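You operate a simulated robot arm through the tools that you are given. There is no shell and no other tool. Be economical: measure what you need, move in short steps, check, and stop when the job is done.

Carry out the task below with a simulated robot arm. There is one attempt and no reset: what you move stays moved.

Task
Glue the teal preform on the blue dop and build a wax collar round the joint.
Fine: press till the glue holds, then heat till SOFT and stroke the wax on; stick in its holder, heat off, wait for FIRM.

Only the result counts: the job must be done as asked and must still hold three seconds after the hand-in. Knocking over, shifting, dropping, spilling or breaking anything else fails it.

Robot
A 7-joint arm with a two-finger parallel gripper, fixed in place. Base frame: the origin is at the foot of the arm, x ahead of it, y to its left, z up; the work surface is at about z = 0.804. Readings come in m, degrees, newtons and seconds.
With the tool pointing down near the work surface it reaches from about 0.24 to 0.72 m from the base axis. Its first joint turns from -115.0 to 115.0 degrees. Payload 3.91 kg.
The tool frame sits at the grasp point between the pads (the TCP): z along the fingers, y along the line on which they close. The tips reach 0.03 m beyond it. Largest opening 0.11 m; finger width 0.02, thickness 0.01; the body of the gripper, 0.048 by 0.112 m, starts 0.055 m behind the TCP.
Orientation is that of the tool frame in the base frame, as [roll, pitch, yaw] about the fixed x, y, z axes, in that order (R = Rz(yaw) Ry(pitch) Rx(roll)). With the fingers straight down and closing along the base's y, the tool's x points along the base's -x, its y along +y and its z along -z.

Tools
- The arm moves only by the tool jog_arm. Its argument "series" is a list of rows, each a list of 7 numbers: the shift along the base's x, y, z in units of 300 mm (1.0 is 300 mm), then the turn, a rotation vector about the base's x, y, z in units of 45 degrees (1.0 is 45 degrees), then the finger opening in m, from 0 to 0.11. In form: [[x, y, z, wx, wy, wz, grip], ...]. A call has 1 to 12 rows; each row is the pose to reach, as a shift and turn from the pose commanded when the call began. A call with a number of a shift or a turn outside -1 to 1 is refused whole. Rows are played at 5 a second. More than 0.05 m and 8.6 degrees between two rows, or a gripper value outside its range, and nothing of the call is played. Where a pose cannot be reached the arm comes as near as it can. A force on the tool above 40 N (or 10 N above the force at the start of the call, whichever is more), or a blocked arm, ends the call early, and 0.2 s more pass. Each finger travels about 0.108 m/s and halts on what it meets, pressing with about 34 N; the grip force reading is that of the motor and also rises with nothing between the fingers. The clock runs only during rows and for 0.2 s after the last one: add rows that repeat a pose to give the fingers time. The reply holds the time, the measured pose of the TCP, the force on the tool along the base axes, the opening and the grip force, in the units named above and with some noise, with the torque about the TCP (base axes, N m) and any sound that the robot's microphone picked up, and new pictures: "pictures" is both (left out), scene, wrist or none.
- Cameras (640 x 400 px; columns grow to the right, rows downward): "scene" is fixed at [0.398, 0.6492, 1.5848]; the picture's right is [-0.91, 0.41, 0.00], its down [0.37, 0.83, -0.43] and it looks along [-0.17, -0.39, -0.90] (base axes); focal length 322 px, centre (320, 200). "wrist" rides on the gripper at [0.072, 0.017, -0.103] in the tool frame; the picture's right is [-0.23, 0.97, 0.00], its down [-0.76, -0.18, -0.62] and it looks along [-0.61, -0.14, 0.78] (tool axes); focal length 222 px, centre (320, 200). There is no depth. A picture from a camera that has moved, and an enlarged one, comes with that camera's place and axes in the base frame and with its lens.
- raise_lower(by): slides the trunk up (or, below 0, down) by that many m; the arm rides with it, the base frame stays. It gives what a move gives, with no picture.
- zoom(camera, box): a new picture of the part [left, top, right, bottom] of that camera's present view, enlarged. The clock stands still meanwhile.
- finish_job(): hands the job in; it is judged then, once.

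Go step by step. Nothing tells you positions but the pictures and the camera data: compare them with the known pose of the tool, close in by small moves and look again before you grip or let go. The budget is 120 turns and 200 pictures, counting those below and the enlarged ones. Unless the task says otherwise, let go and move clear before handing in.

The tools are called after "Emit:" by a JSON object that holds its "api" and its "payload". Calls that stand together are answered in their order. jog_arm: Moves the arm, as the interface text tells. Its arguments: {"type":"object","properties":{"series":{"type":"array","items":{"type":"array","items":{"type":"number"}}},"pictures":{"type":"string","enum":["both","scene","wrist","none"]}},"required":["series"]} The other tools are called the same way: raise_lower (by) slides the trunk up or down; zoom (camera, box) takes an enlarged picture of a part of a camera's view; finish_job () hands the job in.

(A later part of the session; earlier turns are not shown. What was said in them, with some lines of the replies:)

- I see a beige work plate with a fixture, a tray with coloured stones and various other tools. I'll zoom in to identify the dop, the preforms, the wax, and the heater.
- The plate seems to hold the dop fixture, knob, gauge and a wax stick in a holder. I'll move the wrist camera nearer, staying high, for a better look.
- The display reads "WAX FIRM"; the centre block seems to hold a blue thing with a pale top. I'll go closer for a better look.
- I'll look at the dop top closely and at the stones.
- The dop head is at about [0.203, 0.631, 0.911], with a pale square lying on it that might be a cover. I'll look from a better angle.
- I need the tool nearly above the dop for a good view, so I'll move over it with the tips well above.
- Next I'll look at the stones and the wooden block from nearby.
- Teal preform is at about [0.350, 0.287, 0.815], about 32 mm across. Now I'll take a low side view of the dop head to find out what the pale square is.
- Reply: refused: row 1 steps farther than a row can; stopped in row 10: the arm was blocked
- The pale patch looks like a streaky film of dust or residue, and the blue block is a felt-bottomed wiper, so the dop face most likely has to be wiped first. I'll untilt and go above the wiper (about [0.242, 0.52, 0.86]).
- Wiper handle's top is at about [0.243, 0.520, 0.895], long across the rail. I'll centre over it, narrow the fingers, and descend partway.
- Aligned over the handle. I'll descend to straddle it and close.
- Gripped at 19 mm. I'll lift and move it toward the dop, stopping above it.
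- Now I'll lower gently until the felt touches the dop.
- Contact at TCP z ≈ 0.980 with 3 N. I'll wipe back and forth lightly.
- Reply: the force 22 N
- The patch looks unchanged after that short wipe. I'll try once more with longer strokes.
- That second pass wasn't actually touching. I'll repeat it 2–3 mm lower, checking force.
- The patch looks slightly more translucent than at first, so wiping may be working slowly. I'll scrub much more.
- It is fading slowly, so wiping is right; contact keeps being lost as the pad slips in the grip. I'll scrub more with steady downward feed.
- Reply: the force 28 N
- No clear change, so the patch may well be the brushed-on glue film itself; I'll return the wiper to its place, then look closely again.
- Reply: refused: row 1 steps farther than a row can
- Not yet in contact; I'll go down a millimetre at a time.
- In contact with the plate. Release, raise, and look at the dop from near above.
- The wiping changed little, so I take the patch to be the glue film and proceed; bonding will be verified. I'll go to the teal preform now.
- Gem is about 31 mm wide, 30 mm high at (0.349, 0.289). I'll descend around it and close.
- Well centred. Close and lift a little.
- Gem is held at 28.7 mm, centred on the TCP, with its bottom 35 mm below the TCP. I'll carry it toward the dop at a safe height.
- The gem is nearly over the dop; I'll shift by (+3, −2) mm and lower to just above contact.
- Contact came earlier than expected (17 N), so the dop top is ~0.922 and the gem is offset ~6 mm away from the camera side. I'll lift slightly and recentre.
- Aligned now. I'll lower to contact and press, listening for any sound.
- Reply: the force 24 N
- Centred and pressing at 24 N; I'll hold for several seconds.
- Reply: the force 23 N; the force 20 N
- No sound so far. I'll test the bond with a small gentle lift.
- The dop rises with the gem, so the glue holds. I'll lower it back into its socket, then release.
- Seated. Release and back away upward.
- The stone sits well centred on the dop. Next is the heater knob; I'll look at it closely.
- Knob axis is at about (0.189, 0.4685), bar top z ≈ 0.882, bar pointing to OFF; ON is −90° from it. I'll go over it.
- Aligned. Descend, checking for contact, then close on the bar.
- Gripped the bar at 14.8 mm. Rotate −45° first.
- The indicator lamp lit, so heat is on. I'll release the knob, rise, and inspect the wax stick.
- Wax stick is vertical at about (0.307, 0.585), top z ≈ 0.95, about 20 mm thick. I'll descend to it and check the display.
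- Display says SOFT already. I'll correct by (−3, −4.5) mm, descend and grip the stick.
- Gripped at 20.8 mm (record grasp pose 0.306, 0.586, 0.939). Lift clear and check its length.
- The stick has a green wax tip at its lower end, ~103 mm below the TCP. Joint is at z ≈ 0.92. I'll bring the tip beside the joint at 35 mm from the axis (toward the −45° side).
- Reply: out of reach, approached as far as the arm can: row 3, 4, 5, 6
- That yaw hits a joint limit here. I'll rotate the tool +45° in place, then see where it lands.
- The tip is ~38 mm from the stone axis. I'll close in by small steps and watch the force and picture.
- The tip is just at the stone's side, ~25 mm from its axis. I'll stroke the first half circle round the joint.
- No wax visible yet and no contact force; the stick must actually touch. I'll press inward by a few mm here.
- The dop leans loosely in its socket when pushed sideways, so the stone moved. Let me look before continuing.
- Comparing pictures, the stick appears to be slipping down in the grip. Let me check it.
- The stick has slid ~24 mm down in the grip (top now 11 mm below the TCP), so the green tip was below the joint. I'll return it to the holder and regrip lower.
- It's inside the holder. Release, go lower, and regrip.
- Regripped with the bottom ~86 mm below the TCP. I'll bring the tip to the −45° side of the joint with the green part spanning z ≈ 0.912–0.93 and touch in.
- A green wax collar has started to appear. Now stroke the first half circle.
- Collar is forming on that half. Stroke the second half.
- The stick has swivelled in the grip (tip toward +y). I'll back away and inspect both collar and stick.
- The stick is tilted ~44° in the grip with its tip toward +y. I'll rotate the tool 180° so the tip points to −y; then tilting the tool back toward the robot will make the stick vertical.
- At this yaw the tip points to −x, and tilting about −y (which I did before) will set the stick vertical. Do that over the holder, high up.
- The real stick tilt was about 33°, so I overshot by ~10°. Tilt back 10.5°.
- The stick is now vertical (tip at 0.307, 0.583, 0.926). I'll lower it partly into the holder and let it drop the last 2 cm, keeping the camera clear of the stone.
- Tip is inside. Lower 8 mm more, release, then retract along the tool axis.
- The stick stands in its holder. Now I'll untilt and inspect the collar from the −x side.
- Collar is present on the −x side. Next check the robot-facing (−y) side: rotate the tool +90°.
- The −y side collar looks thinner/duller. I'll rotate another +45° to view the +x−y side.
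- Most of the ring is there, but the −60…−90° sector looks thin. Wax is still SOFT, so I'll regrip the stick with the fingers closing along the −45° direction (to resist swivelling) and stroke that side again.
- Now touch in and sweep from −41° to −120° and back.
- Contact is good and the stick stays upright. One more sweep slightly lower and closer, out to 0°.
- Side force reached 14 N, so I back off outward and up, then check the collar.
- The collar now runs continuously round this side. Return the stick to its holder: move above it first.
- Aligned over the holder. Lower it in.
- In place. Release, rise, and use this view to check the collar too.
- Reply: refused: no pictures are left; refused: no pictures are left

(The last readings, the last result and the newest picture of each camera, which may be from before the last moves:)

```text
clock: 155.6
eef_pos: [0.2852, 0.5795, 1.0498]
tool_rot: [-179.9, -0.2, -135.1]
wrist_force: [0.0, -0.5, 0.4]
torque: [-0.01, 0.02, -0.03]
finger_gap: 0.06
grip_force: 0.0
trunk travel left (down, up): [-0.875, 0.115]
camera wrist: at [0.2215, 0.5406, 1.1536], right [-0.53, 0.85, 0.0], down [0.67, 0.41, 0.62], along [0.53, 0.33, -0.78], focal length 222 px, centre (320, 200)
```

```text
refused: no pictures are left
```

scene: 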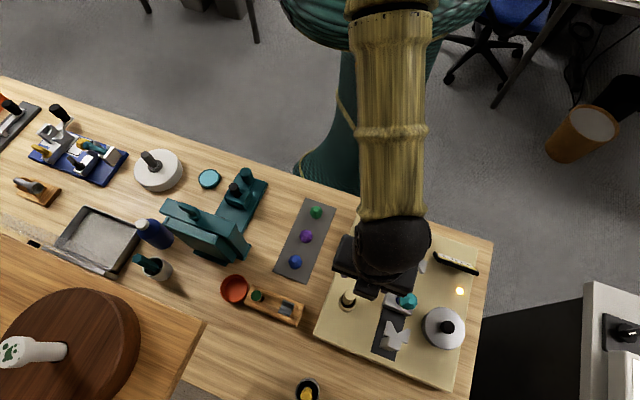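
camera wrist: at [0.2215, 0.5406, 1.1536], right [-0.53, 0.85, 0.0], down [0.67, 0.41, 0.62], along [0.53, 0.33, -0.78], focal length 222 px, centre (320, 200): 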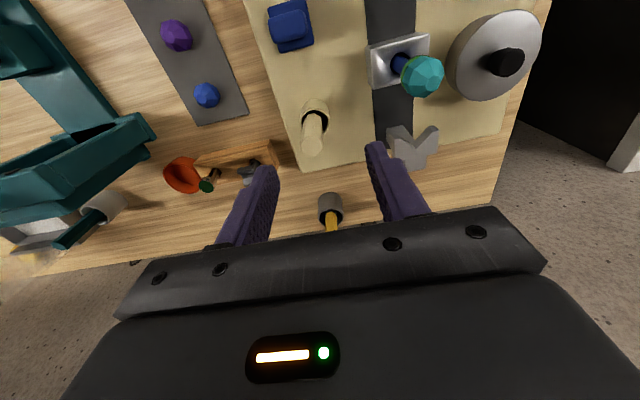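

No pictures remain, but the knob pose is well known (0.1896, 0.468, 0.8965) and my present closing axis lies across its bar. I'll move over the knob with opening 0.05.

Emit:
{"api": "jog_arm", "payload": {"series": [[-0.06, -0.08, 0, 0, 0, 0, 0.05], [-0.13, -0.17, 0, 0, 0, 0, 0.05], [-0.2, -0.26, 0, 0, 0, 0, 0.05], [-0.27, -0.33, 0, 0, 0, 0, 0.05], [-0.319, -0.372, 0, 0, 0, 0, 0.05], [-0.319, -0.372, -0.12, 0, 0, 0, 0.05], [-0.319, -0.372, -0.24, 0, 0, 0, 0.05], [-0.319, -0.372, -0.35, 0, 0, 0, 0.05], [-0.319, -0.372, -0.35, 0, 0, 0, 0.05]], "pictures": "none"}}

Emit:
{"api": "jog_arm", "payload": {"series": [[0, 0, 0, 0, 0, 0, 0.05]], "pictures": "none"}}

```text
clock: 157.6
eef_pos: [0.1876, 0.4649, 0.9439]
tool_rot: [180.0, 0.0, -135.0]
wrist_force: [-0.6, 0.1, 0.7]
torque: [0.02, -0.02, 0.01]
finger_gap: 0.05
grip_force: 0.0
trunk travel left (down, up): [-0.875, 0.115]
no pictures are left
```

```text
clock: 158.0
eef_pos: [0.1877, 0.4647, 0.9431]
tool_rot: [180.0, 0.0, -135.0]
wrist_force: [-0.2, -1.0, -0.1]
torque: [-0.05, -0.04, -0.01]
finger_gap: 0.05
grip_force: 0.0
trunk travel left (down, up): [-0.875, 0.115]
no pictures are left
```

Emit:
{"api": "jog_arm", "payload": {"series": [[0.0065, 0.0105, -0.05, 0, 0, 0, 0.05], [0.0065, 0.0105, -0.1, 0, 0, 0, 0.05], [0.0065, 0.0105, -0.13, 0, 0, 0, 0.05], [0.0065, 0.0105, -0.155, 0, 0, 0, 0.05], [0.0065, 0.0105, -0.155, 0, 0, 0, 0.05]], "pictures": "none"}}

Emit:
{"api": "jog_arm", "payload": {"series": [[0, 0, 0, 0, 0, 0, 0.03], [0, 0, 0, 0, 0, 0, 0.005], [0, 0, 0, 0, 0, 0, 0.005], [0, 0, 0, 0, 0, 0, 0.005]], "pictures": "none"}}

```text
clock: 159.2
eef_pos: [0.1891, 0.4702, 0.8981]
tool_rot: [-179.9, 0.0, -135.0]
wrist_force: [0.1, 0.5, 0.2]
torque: [-0.01, -0.02, -0.02]
finger_gap: 0.0502
grip_force: 0.1
trunk travel left (down, up): [-0.875, 0.115]
no pictures are left
```

```text
clock: 160.2
eef_pos: [0.1903, 0.4694, 0.8963]
tool_rot: [-179.9, -0.1, -135.1]
wrist_force: [6.9, -6.6, -1.7]
torque: [-0.17, -0.12, 0.1]
finger_gap: 0.0147
grip_force: 44.9
trunk travel left (down, up): [-0.875, 0.115]
no pictures are left
```

The bar is gripped (14.7 mm, same as before). Turn +90° back to OFF.

Emit:
{"api": "jog_arm", "payload": {"series": [[0, 0, 0, 0, 0, 0.166, 0.005], [0, 0, 0, 0, 0, 0.333, 0.005], [0, 0, 0, 0, 0, 0.5, 0.005], [0, 0, 0, 0, 0, 0.666, 0.005], [0, 0, 0, 0, 0, 0.833, 0.005], [0, 0, 0, 0, 0, 1.0, 0.005], [0, 0, 0, 0, 0, 1.0, 0.005]], "pictures": "none"}}

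Emit:
{"api": "jog_arm", "payload": {"series": [[0, 0, 0, 0, 0, 0.166, 0.005], [0, 0, 0, 0, 0, 0.333, 0.005], [0, 0, 0, 0, 0, 0.5, 0.005], [0, 0, 0, 0, 0, 0.666, 0.005], [0, 0, 0, 0, 0, 0.833, 0.005], [0, 0, 0, 0, 0, 1.0, 0.005], [0, 0, 0, 0, 0, 1.0, 0.005]], "pictures": "none"}}

```text
clock: 161.8
eef_pos: [0.1893, 0.4702, 0.897]
tool_rot: [-180.0, -0.1, -89.9]
wrist_force: [4.6, -13.3, -10.6]
torque: [0.05, -0.07, 0.03]
finger_gap: 0.0148
grip_force: 45.6
trunk travel left (down, up): [-0.875, 0.115]
no pictures are left
```

```text
clock: 163.4
eef_pos: [0.1888, 0.4692, 0.8977]
tool_rot: [180.0, -0.1, -45.0]
wrist_force: [-1.7, -16.6, -17.4]
torque: [-0.65, -0.32, -0.01]
finger_gap: 0.0148
grip_force: 44.8
trunk travel left (down, up): [-0.875, 0.115]
no pictures are left
```

Emit:
{"api": "jog_arm", "payload": {"series": [[0, 0, 0, 0, 0, 0.06, 0.005], [0, 0, 0, 0, 0, 0.06, 0.005]], "pictures": "none"}}

```text
clock: 164.0
eef_pos: [0.1879, 0.4691, 0.8979]
tool_rot: [180.0, -0.1, -42.4]
wrist_force: [-5.3, -17.5, -14.7]
torque: [-0.42, 0.06, -1.04]
finger_gap: 0.0152
grip_force: 44.5
trunk travel left (down, up): [-0.875, 0.115]
no pictures are left
```

A hard stop confirms OFF. Release, rise clear, and wait for the wax to firm.

Emit:
{"api": "jog_arm", "payload": {"series": [[0, 0, 0, 0, 0, -0.05, 0.005], [0, 0, 0, 0, 0, -0.05, 0.03], [0, 0, 0, 0, 0, -0.05, 0.05], [0, 0, 0, 0, 0, -0.05, 0.05], [0, 0, 0.1, 0, 0, -0.05, 0.05], [0, 0, 0.22, 0, 0, -0.05, 0.05], [0, 0, 0.36, 0, 0, -0.05, 0.05], [0, 0, 0.5, 0, 0, -0.05, 0.05], [0, -0.1, 0.6, 0, 0, -0.05, 0.05], [0, -0.2, 0.66, 0, 0, -0.05, 0.05], [0, -0.2, 0.66, 0, 0, -0.05, 0.05]], "pictures": "none"}}

Emit:
{"api": "jog_arm", "payload": {"series": [[0, 0, 0, 0, 0, 0, 0.05], [0, 0, 0, 0, 0, 0, 0.05], [0, 0, 0, 0, 0, 0, 0.05], [0, 0, 0, 0, 0, 0, 0.05], [0, 0, 0, 0, 0, 0, 0.05], [0, 0, 0, 0, 0, 0, 0.05], [0, 0, 0, 0, 0, 0, 0.05], [0, 0, 0, 0, 0, 0, 0.05], [0, 0, 0, 0, 0, 0, 0.05], [0, 0, 0, 0, 0, 0, 0.05], [0, 0, 0, 0, 0, 0, 0.05], [0, 0, 0, 0, 0, 0, 0.05]], "pictures": "none"}}

Emit:
{"api": "jog_arm", "payload": {"series": [[0, 0, 0, 0, 0, 0, 0.05], [0, 0, 0, 0, 0, 0, 0.05], [0, 0, 0, 0, 0, 0, 0.05], [0, 0, 0, 0, 0, 0, 0.05], [0, 0, 0, 0, 0, 0, 0.05], [0, 0, 0, 0, 0, 0, 0.05], [0, 0, 0, 0, 0, 0, 0.05], [0, 0, 0, 0, 0, 0, 0.05], [0, 0, 0, 0, 0, 0, 0.05], [0, 0, 0, 0, 0, 0, 0.05], [0, 0, 0, 0, 0, 0, 0.05], [0, 0, 0, 0, 0, 0, 0.05]], "pictures": "none"}}

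Emit:
{"api": "jog_arm", "payload": {"series": [[0, 0, 0, 0, 0, 0, 0.05], [0, 0, 0, 0, 0, 0, 0.05], [0, 0, 0, 0, 0, 0, 0.05], [0, 0, 0, 0, 0, 0, 0.05], [0, 0, 0, 0, 0, 0, 0.05], [0, 0, 0, 0, 0, 0, 0.05], [0, 0, 0, 0, 0, 0, 0.05], [0, 0, 0, 0, 0, 0, 0.05], [0, 0, 0, 0, 0, 0, 0.05], [0, 0, 0, 0, 0, 0, 0.05], [0, 0, 0, 0, 0, 0, 0.05], [0, 0, 0, 0, 0, 0, 0.05]], "pictures": "none"}}

Emit:
{"api": "jog_arm", "payload": {"series": [[0, 0, 0, 0, 0, 0, 0.05], [0, 0, 0, 0, 0, 0, 0.05], [0, 0, 0, 0, 0, 0, 0.05], [0, 0, 0, 0, 0, 0, 0.05], [0, 0, 0, 0, 0, 0, 0.05], [0, 0, 0, 0, 0, 0, 0.05], [0, 0, 0, 0, 0, 0, 0.05], [0, 0, 0, 0, 0, 0, 0.05], [0, 0, 0, 0, 0, 0, 0.05], [0, 0, 0, 0, 0, 0, 0.05], [0, 0, 0, 0, 0, 0, 0.05], [0, 0, 0, 0, 0, 0, 0.05]], "pictures": "none"}}

Emit:
{"api": "jog_arm", "payload": {"series": [[0, 0, 0, 0, 0, 0, 0.05], [0, 0, 0, 0, 0, 0, 0.05], [0, 0, 0, 0, 0, 0, 0.05], [0, 0, 0, 0, 0, 0, 0.05], [0, 0, 0, 0, 0, 0, 0.05], [0, 0, 0, 0, 0, 0, 0.05], [0, 0, 0, 0, 0, 0, 0.05], [0, 0, 0, 0, 0, 0, 0.05], [0, 0, 0, 0, 0, 0, 0.05], [0, 0, 0, 0, 0, 0, 0.05], [0, 0, 0, 0, 0, 0, 0.05], [0, 0, 0, 0, 0, 0, 0.05]], "pictures": "none"}}

Emit:
{"api": "jog_arm", "payload": {"series": [[0, 0, 0, 0, 0, 0, 0.05], [0, 0, 0, 0, 0, 0, 0.05], [0, 0, 0, 0, 0, 0, 0.05], [0, 0, 0, 0, 0, 0, 0.05], [0, 0, 0, 0, 0, 0, 0.05], [0, 0, 0, 0, 0, 0, 0.05], [0, 0, 0, 0, 0, 0, 0.05], [0, 0, 0, 0, 0, 0, 0.05], [0, 0, 0, 0, 0, 0, 0.05], [0, 0, 0, 0, 0, 0, 0.05], [0, 0, 0, 0, 0, 0, 0.05], [0, 0, 0, 0, 0, 0, 0.05]], "pictures": "none"}}

Emit:
{"api": "jog_arm", "payload": {"series": [[0, 0, 0, 0, 0, 0, 0.05], [0, 0, 0, 0, 0, 0, 0.05], [0, 0, 0, 0, 0, 0, 0.05], [0, 0, 0, 0, 0, 0, 0.05], [0, 0, 0, 0, 0, 0, 0.05], [0, 0, 0, 0, 0, 0, 0.05], [0, 0, 0, 0, 0, 0, 0.05], [0, 0, 0, 0, 0, 0, 0.05], [0, 0, 0, 0, 0, 0, 0.05], [0, 0, 0, 0, 0, 0, 0.05], [0, 0, 0, 0, 0, 0, 0.05], [0, 0, 0, 0, 0, 0, 0.05]], "pictures": "none"}}

```text
clock: 166.4
eef_pos: [0.1876, 0.4084, 1.0944]
tool_rot: [179.9, 0.0, -44.6]
wrist_force: [0.5, -1.0, 0.6]
torque: [0.0, 0.0, -0.03]
finger_gap: 0.0501
grip_force: 0.1
trunk travel left (down, up): [-0.875, 0.115]
no pictures are left
```

```text
clock: 169.0
eef_pos: [0.1868, 0.41, 1.0943]
tool_rot: [180.0, 0.1, -44.5]
wrist_force: [-0.5, 0.0, 0.5]
torque: [-0.03, 0.01, 0.01]
finger_gap: 0.05
grip_force: 0.1
trunk travel left (down, up): [-0.875, 0.115]
no pictures are left
```

```text
clock: 171.6
eef_pos: [0.1871, 0.4096, 1.0934]
tool_rot: [-180.0, 0.0, -44.6]
wrist_force: [0.0, 0.5, 0.1]
torque: [0.03, 0.02, -0.01]
finger_gap: 0.05
grip_force: 0.1
trunk travel left (down, up): [-0.875, 0.115]
no pictures are left
```

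```text
clock: 174.2
eef_pos: [0.1864, 0.409, 1.0947]
tool_rot: [180.0, -0.1, -44.6]
wrist_force: [-0.5, 0.3, 0.2]
torque: [0.02, -0.03, 0.02]
finger_gap: 0.0502
grip_force: 0.2
trunk travel left (down, up): [-0.875, 0.115]
no pictures are left
```

```text
clock: 176.8
eef_pos: [0.1875, 0.4106, 1.094]
tool_rot: [-179.9, 0.1, -44.7]
wrist_force: [0.4, 0.0, -0.4]
torque: [0.0, 0.0, -0.03]
finger_gap: 0.0503
grip_force: 0.1
trunk travel left (down, up): [-0.875, 0.115]
no pictures are left
```

```text
clock: 179.4
eef_pos: [0.1877, 0.4086, 1.0949]
tool_rot: [180.0, 0.0, -44.6]
wrist_force: [1.1, -0.1, 0.2]
torque: [0.0, 0.03, 0.01]
finger_gap: 0.0502
grip_force: 0.0
trunk travel left (down, up): [-0.875, 0.115]
no pictures are left
```

```text
clock: 182.0
eef_pos: [0.1874, 0.4092, 1.0942]
tool_rot: [179.9, 0.0, -44.6]
wrist_force: [-0.5, 1.1, -0.8]
torque: [-0.02, -0.05, -0.02]
finger_gap: 0.0501
grip_force: 0.0
trunk travel left (down, up): [-0.875, 0.115]
no pictures are left
```

```text
clock: 184.6
eef_pos: [0.188, 0.4095, 1.0932]
tool_rot: [180.0, 0.1, -44.6]
wrist_force: [0.3, 0.7, -0.5]
torque: [0.0, 0.03, 0.0]
finger_gap: 0.0501
grip_force: 0.1
trunk travel left (down, up): [-0.875, 0.115]
no pictures are left
```

The arm is clear and the heat has been off for 20 s. With no display to read, I'll wait well longer to be sure of FIRM.

Emit:
{"api": "jog_arm", "payload": {"series": [[0, 0, 0, 0, 0, 0, 0.05], [0, 0, 0, 0, 0, 0, 0.05], [0, 0, 0, 0, 0, 0, 0.05], [0, 0, 0, 0, 0, 0, 0.05], [0, 0, 0, 0, 0, 0, 0.05], [0, 0, 0, 0, 0, 0, 0.05], [0, 0, 0, 0, 0, 0, 0.05], [0, 0, 0, 0, 0, 0, 0.05], [0, 0, 0, 0, 0, 0, 0.05], [0, 0, 0, 0, 0, 0, 0.05], [0, 0, 0, 0, 0, 0, 0.05], [0, 0, 0, 0, 0, 0, 0.05]], "pictures": "none"}}

Emit:
{"api": "jog_arm", "payload": {"series": [[0, 0, 0, 0, 0, 0, 0.05], [0, 0, 0, 0, 0, 0, 0.05], [0, 0, 0, 0, 0, 0, 0.05], [0, 0, 0, 0, 0, 0, 0.05], [0, 0, 0, 0, 0, 0, 0.05], [0, 0, 0, 0, 0, 0, 0.05], [0, 0, 0, 0, 0, 0, 0.05], [0, 0, 0, 0, 0, 0, 0.05], [0, 0, 0, 0, 0, 0, 0.05], [0, 0, 0, 0, 0, 0, 0.05], [0, 0, 0, 0, 0, 0, 0.05], [0, 0, 0, 0, 0, 0, 0.05]], "pictures": "none"}}

Emit:
{"api": "jog_arm", "payload": {"series": [[0, 0, 0, 0, 0, 0, 0.05], [0, 0, 0, 0, 0, 0, 0.05], [0, 0, 0, 0, 0, 0, 0.05], [0, 0, 0, 0, 0, 0, 0.05], [0, 0, 0, 0, 0, 0, 0.05], [0, 0, 0, 0, 0, 0, 0.05], [0, 0, 0, 0, 0, 0, 0.05], [0, 0, 0, 0, 0, 0, 0.05], [0, 0, 0, 0, 0, 0, 0.05], [0, 0, 0, 0, 0, 0, 0.05], [0, 0, 0, 0, 0, 0, 0.05], [0, 0, 0, 0, 0, 0, 0.05]], "pictures": "none"}}

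Emit:
{"api": "jog_arm", "payload": {"series": [[0, 0, 0, 0, 0, 0, 0.05], [0, 0, 0, 0, 0, 0, 0.05], [0, 0, 0, 0, 0, 0, 0.05], [0, 0, 0, 0, 0, 0, 0.05], [0, 0, 0, 0, 0, 0, 0.05], [0, 0, 0, 0, 0, 0, 0.05], [0, 0, 0, 0, 0, 0, 0.05], [0, 0, 0, 0, 0, 0, 0.05], [0, 0, 0, 0, 0, 0, 0.05], [0, 0, 0, 0, 0, 0, 0.05], [0, 0, 0, 0, 0, 0, 0.05], [0, 0, 0, 0, 0, 0, 0.05]], "pictures": "none"}}

Emit:
{"api": "jog_arm", "payload": {"series": [[0, 0, 0, 0, 0, 0, 0.05], [0, 0, 0, 0, 0, 0, 0.05], [0, 0, 0, 0, 0, 0, 0.05], [0, 0, 0, 0, 0, 0, 0.05], [0, 0, 0, 0, 0, 0, 0.05], [0, 0, 0, 0, 0, 0, 0.05], [0, 0, 0, 0, 0, 0, 0.05], [0, 0, 0, 0, 0, 0, 0.05], [0, 0, 0, 0, 0, 0, 0.05], [0, 0, 0, 0, 0, 0, 0.05], [0, 0, 0, 0, 0, 0, 0.05], [0, 0, 0, 0, 0, 0, 0.05]], "pictures": "none"}}

Emit:
{"api": "jog_arm", "payload": {"series": [[0, 0, 0, 0, 0, 0, 0.05], [0, 0, 0, 0, 0, 0, 0.05], [0, 0, 0, 0, 0, 0, 0.05], [0, 0, 0, 0, 0, 0, 0.05], [0, 0, 0, 0, 0, 0, 0.05], [0, 0, 0, 0, 0, 0, 0.05], [0, 0, 0, 0, 0, 0, 0.05], [0, 0, 0, 0, 0, 0, 0.05], [0, 0, 0, 0, 0, 0, 0.05], [0, 0, 0, 0, 0, 0, 0.05], [0, 0, 0, 0, 0, 0, 0.05], [0, 0, 0, 0, 0, 0, 0.05]], "pictures": "none"}}

Emit:
{"api": "jog_arm", "payload": {"series": [[0, 0, 0, 0, 0, 0, 0.05], [0, 0, 0, 0, 0, 0, 0.05], [0, 0, 0, 0, 0, 0, 0.05], [0, 0, 0, 0, 0, 0, 0.05], [0, 0, 0, 0, 0, 0, 0.05], [0, 0, 0, 0, 0, 0, 0.05], [0, 0, 0, 0, 0, 0, 0.05], [0, 0, 0, 0, 0, 0, 0.05], [0, 0, 0, 0, 0, 0, 0.05], [0, 0, 0, 0, 0, 0, 0.05], [0, 0, 0, 0, 0, 0, 0.05], [0, 0, 0, 0, 0, 0, 0.05]], "pictures": "none"}}

Emit:
{"api": "jog_arm", "payload": {"series": [[0, 0, 0, 0, 0, 0, 0.05], [0, 0, 0, 0, 0, 0, 0.05], [0, 0, 0, 0, 0, 0, 0.05], [0, 0, 0, 0, 0, 0, 0.05], [0, 0, 0, 0, 0, 0, 0.05], [0, 0, 0, 0, 0, 0, 0.05], [0, 0, 0, 0, 0, 0, 0.05], [0, 0, 0, 0, 0, 0, 0.05], [0, 0, 0, 0, 0, 0, 0.05], [0, 0, 0, 0, 0, 0, 0.05], [0, 0, 0, 0, 0, 0, 0.05], [0, 0, 0, 0, 0, 0, 0.05]], "pictures": "none"}}

Emit:
{"api": "jog_arm", "payload": {"series": [[0, 0, 0, 0, 0, 0, 0.05], [0, 0, 0, 0, 0, 0, 0.05], [0, 0, 0, 0, 0, 0, 0.05], [0, 0, 0, 0, 0, 0, 0.05], [0, 0, 0, 0, 0, 0, 0.05], [0, 0, 0, 0, 0, 0, 0.05], [0, 0, 0, 0, 0, 0, 0.05], [0, 0, 0, 0, 0, 0, 0.05], [0, 0, 0, 0, 0, 0, 0.05], [0, 0, 0, 0, 0, 0, 0.05], [0, 0, 0, 0, 0, 0, 0.05], [0, 0, 0, 0, 0, 0, 0.05]], "pictures": "none"}}

Emit:
{"api": "jog_arm", "payload": {"series": [[0, 0, 0, 0, 0, 0, 0.05], [0, 0, 0, 0, 0, 0, 0.05], [0, 0, 0, 0, 0, 0, 0.05], [0, 0, 0, 0, 0, 0, 0.05], [0, 0, 0, 0, 0, 0, 0.05], [0, 0, 0, 0, 0, 0, 0.05], [0, 0, 0, 0, 0, 0, 0.05], [0, 0, 0, 0, 0, 0, 0.05], [0, 0, 0, 0, 0, 0, 0.05], [0, 0, 0, 0, 0, 0, 0.05], [0, 0, 0, 0, 0, 0, 0.05], [0, 0, 0, 0, 0, 0, 0.05]], "pictures": "none"}}

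```text
clock: 187.2
eef_pos: [0.1867, 0.4096, 1.0944]
tool_rot: [-179.9, 0.0, -44.7]
wrist_force: [-0.6, -0.5, -0.4]
torque: [0.04, -0.05, 0.0]
finger_gap: 0.0503
grip_force: 0.0
trunk travel left (down, up): [-0.875, 0.115]
no pictures are left
```

```text
clock: 189.8
eef_pos: [0.1871, 0.4092, 1.0933]
tool_rot: [-180.0, 0.0, -44.6]
wrist_force: [0.5, -0.5, 0.0]
torque: [0.01, -0.01, -0.01]
finger_gap: 0.0503
grip_force: 0.1
trunk travel left (down, up): [-0.875, 0.115]
no pictures are left
```

```text
clock: 192.4
eef_pos: [0.1866, 0.4093, 1.094]
tool_rot: [-180.0, -0.1, -44.6]
wrist_force: [0.8, 1.0, 0.1]
torque: [0.01, 0.01, 0.03]
finger_gap: 0.0499
grip_force: 0.1
trunk travel left (down, up): [-0.875, 0.115]
no pictures are left
```

```text
clock: 195.0
eef_pos: [0.187, 0.4086, 1.0936]
tool_rot: [179.9, -0.1, -44.6]
wrist_force: [1.2, 0.6, 0.4]
torque: [0.0, -0.02, 0.03]
finger_gap: 0.0501
grip_force: 0.1
trunk travel left (down, up): [-0.875, 0.115]
no pictures are left
```

```text
clock: 197.6
eef_pos: [0.1868, 0.4103, 1.0941]
tool_rot: [180.0, 0.0, -44.6]
wrist_force: [-0.7, -0.4, 1.0]
torque: [-0.02, -0.02, 0.0]
finger_gap: 0.0502
grip_force: 0.0
trunk travel left (down, up): [-0.875, 0.115]
no pictures are left
```

```text
clock: 200.2
eef_pos: [0.1875, 0.4092, 1.0938]
tool_rot: [-180.0, 0.0, -44.5]
wrist_force: [-1.0, -0.2, -0.8]
torque: [-0.01, 0.01, -0.01]
finger_gap: 0.0502
grip_force: 0.1
trunk travel left (down, up): [-0.875, 0.115]
no pictures are left
```

```text
clock: 202.8
eef_pos: [0.1868, 0.4095, 1.0944]
tool_rot: [180.0, 0.0, -44.6]
wrist_force: [0.5, 0.2, 0.3]
torque: [0.01, 0.02, 0.0]
finger_gap: 0.0503
grip_force: 0.0
trunk travel left (down, up): [-0.875, 0.115]
no pictures are left
```

```text
clock: 205.4
eef_pos: [0.1874, 0.4095, 1.0953]
tool_rot: [-179.9, 0.0, -44.7]
wrist_force: [-0.5, 0.5, -1.1]
torque: [-0.01, -0.02, -0.02]
finger_gap: 0.05
grip_force: 0.2
trunk travel left (down, up): [-0.875, 0.115]
no pictures are left
```

```text
clock: 208.0
eef_pos: [0.186, 0.4099, 1.0934]
tool_rot: [-179.9, 0.0, -44.6]
wrist_force: [0.3, -0.1, 0.1]
torque: [0.0, 0.0, -0.01]
finger_gap: 0.0501
grip_force: 0.1
trunk travel left (down, up): [-0.875, 0.115]
no pictures are left
```

```text
clock: 210.6
eef_pos: [0.1863, 0.4084, 1.0938]
tool_rot: [180.0, 0.0, -44.5]
wrist_force: [0.0, 0.0, 0.7]
torque: [-0.02, -0.01, -0.02]
finger_gap: 0.0499
grip_force: 0.0
trunk travel left (down, up): [-0.875, 0.115]
no pictures are left
```

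The heat has been off for about 47 s, the stick is in its holder and the arm is clear. I'm handing in now.

Emit:
{"api": "finish_job", "payload": {}}

```text
The job is handed in.
```

I handed the job in with the teal preform glued to the blue dop, a wax collar round the joint and the stick back in its holder. FIRM was never read, because the pictures ran out before I turned the heat off.

- **Glue:** in a test lift the dop came up with the stone, so the bond holds.
- **Collar:** it looked continuous in the last close views, but I could not get a clear look at the +x side after the final strokes. The dop fits loosely in its socket and was leaning when I last saw it.
- **Heat:** I turned the knob back to OFF without pictures and felt the stop. I then waited about 47 s before handing in.
- **Blue wiper:** I first took the pale film on the dop for dirt and rubbed it with the wiper, with no clear effect. The wiper went back about 6 mm from where it started.
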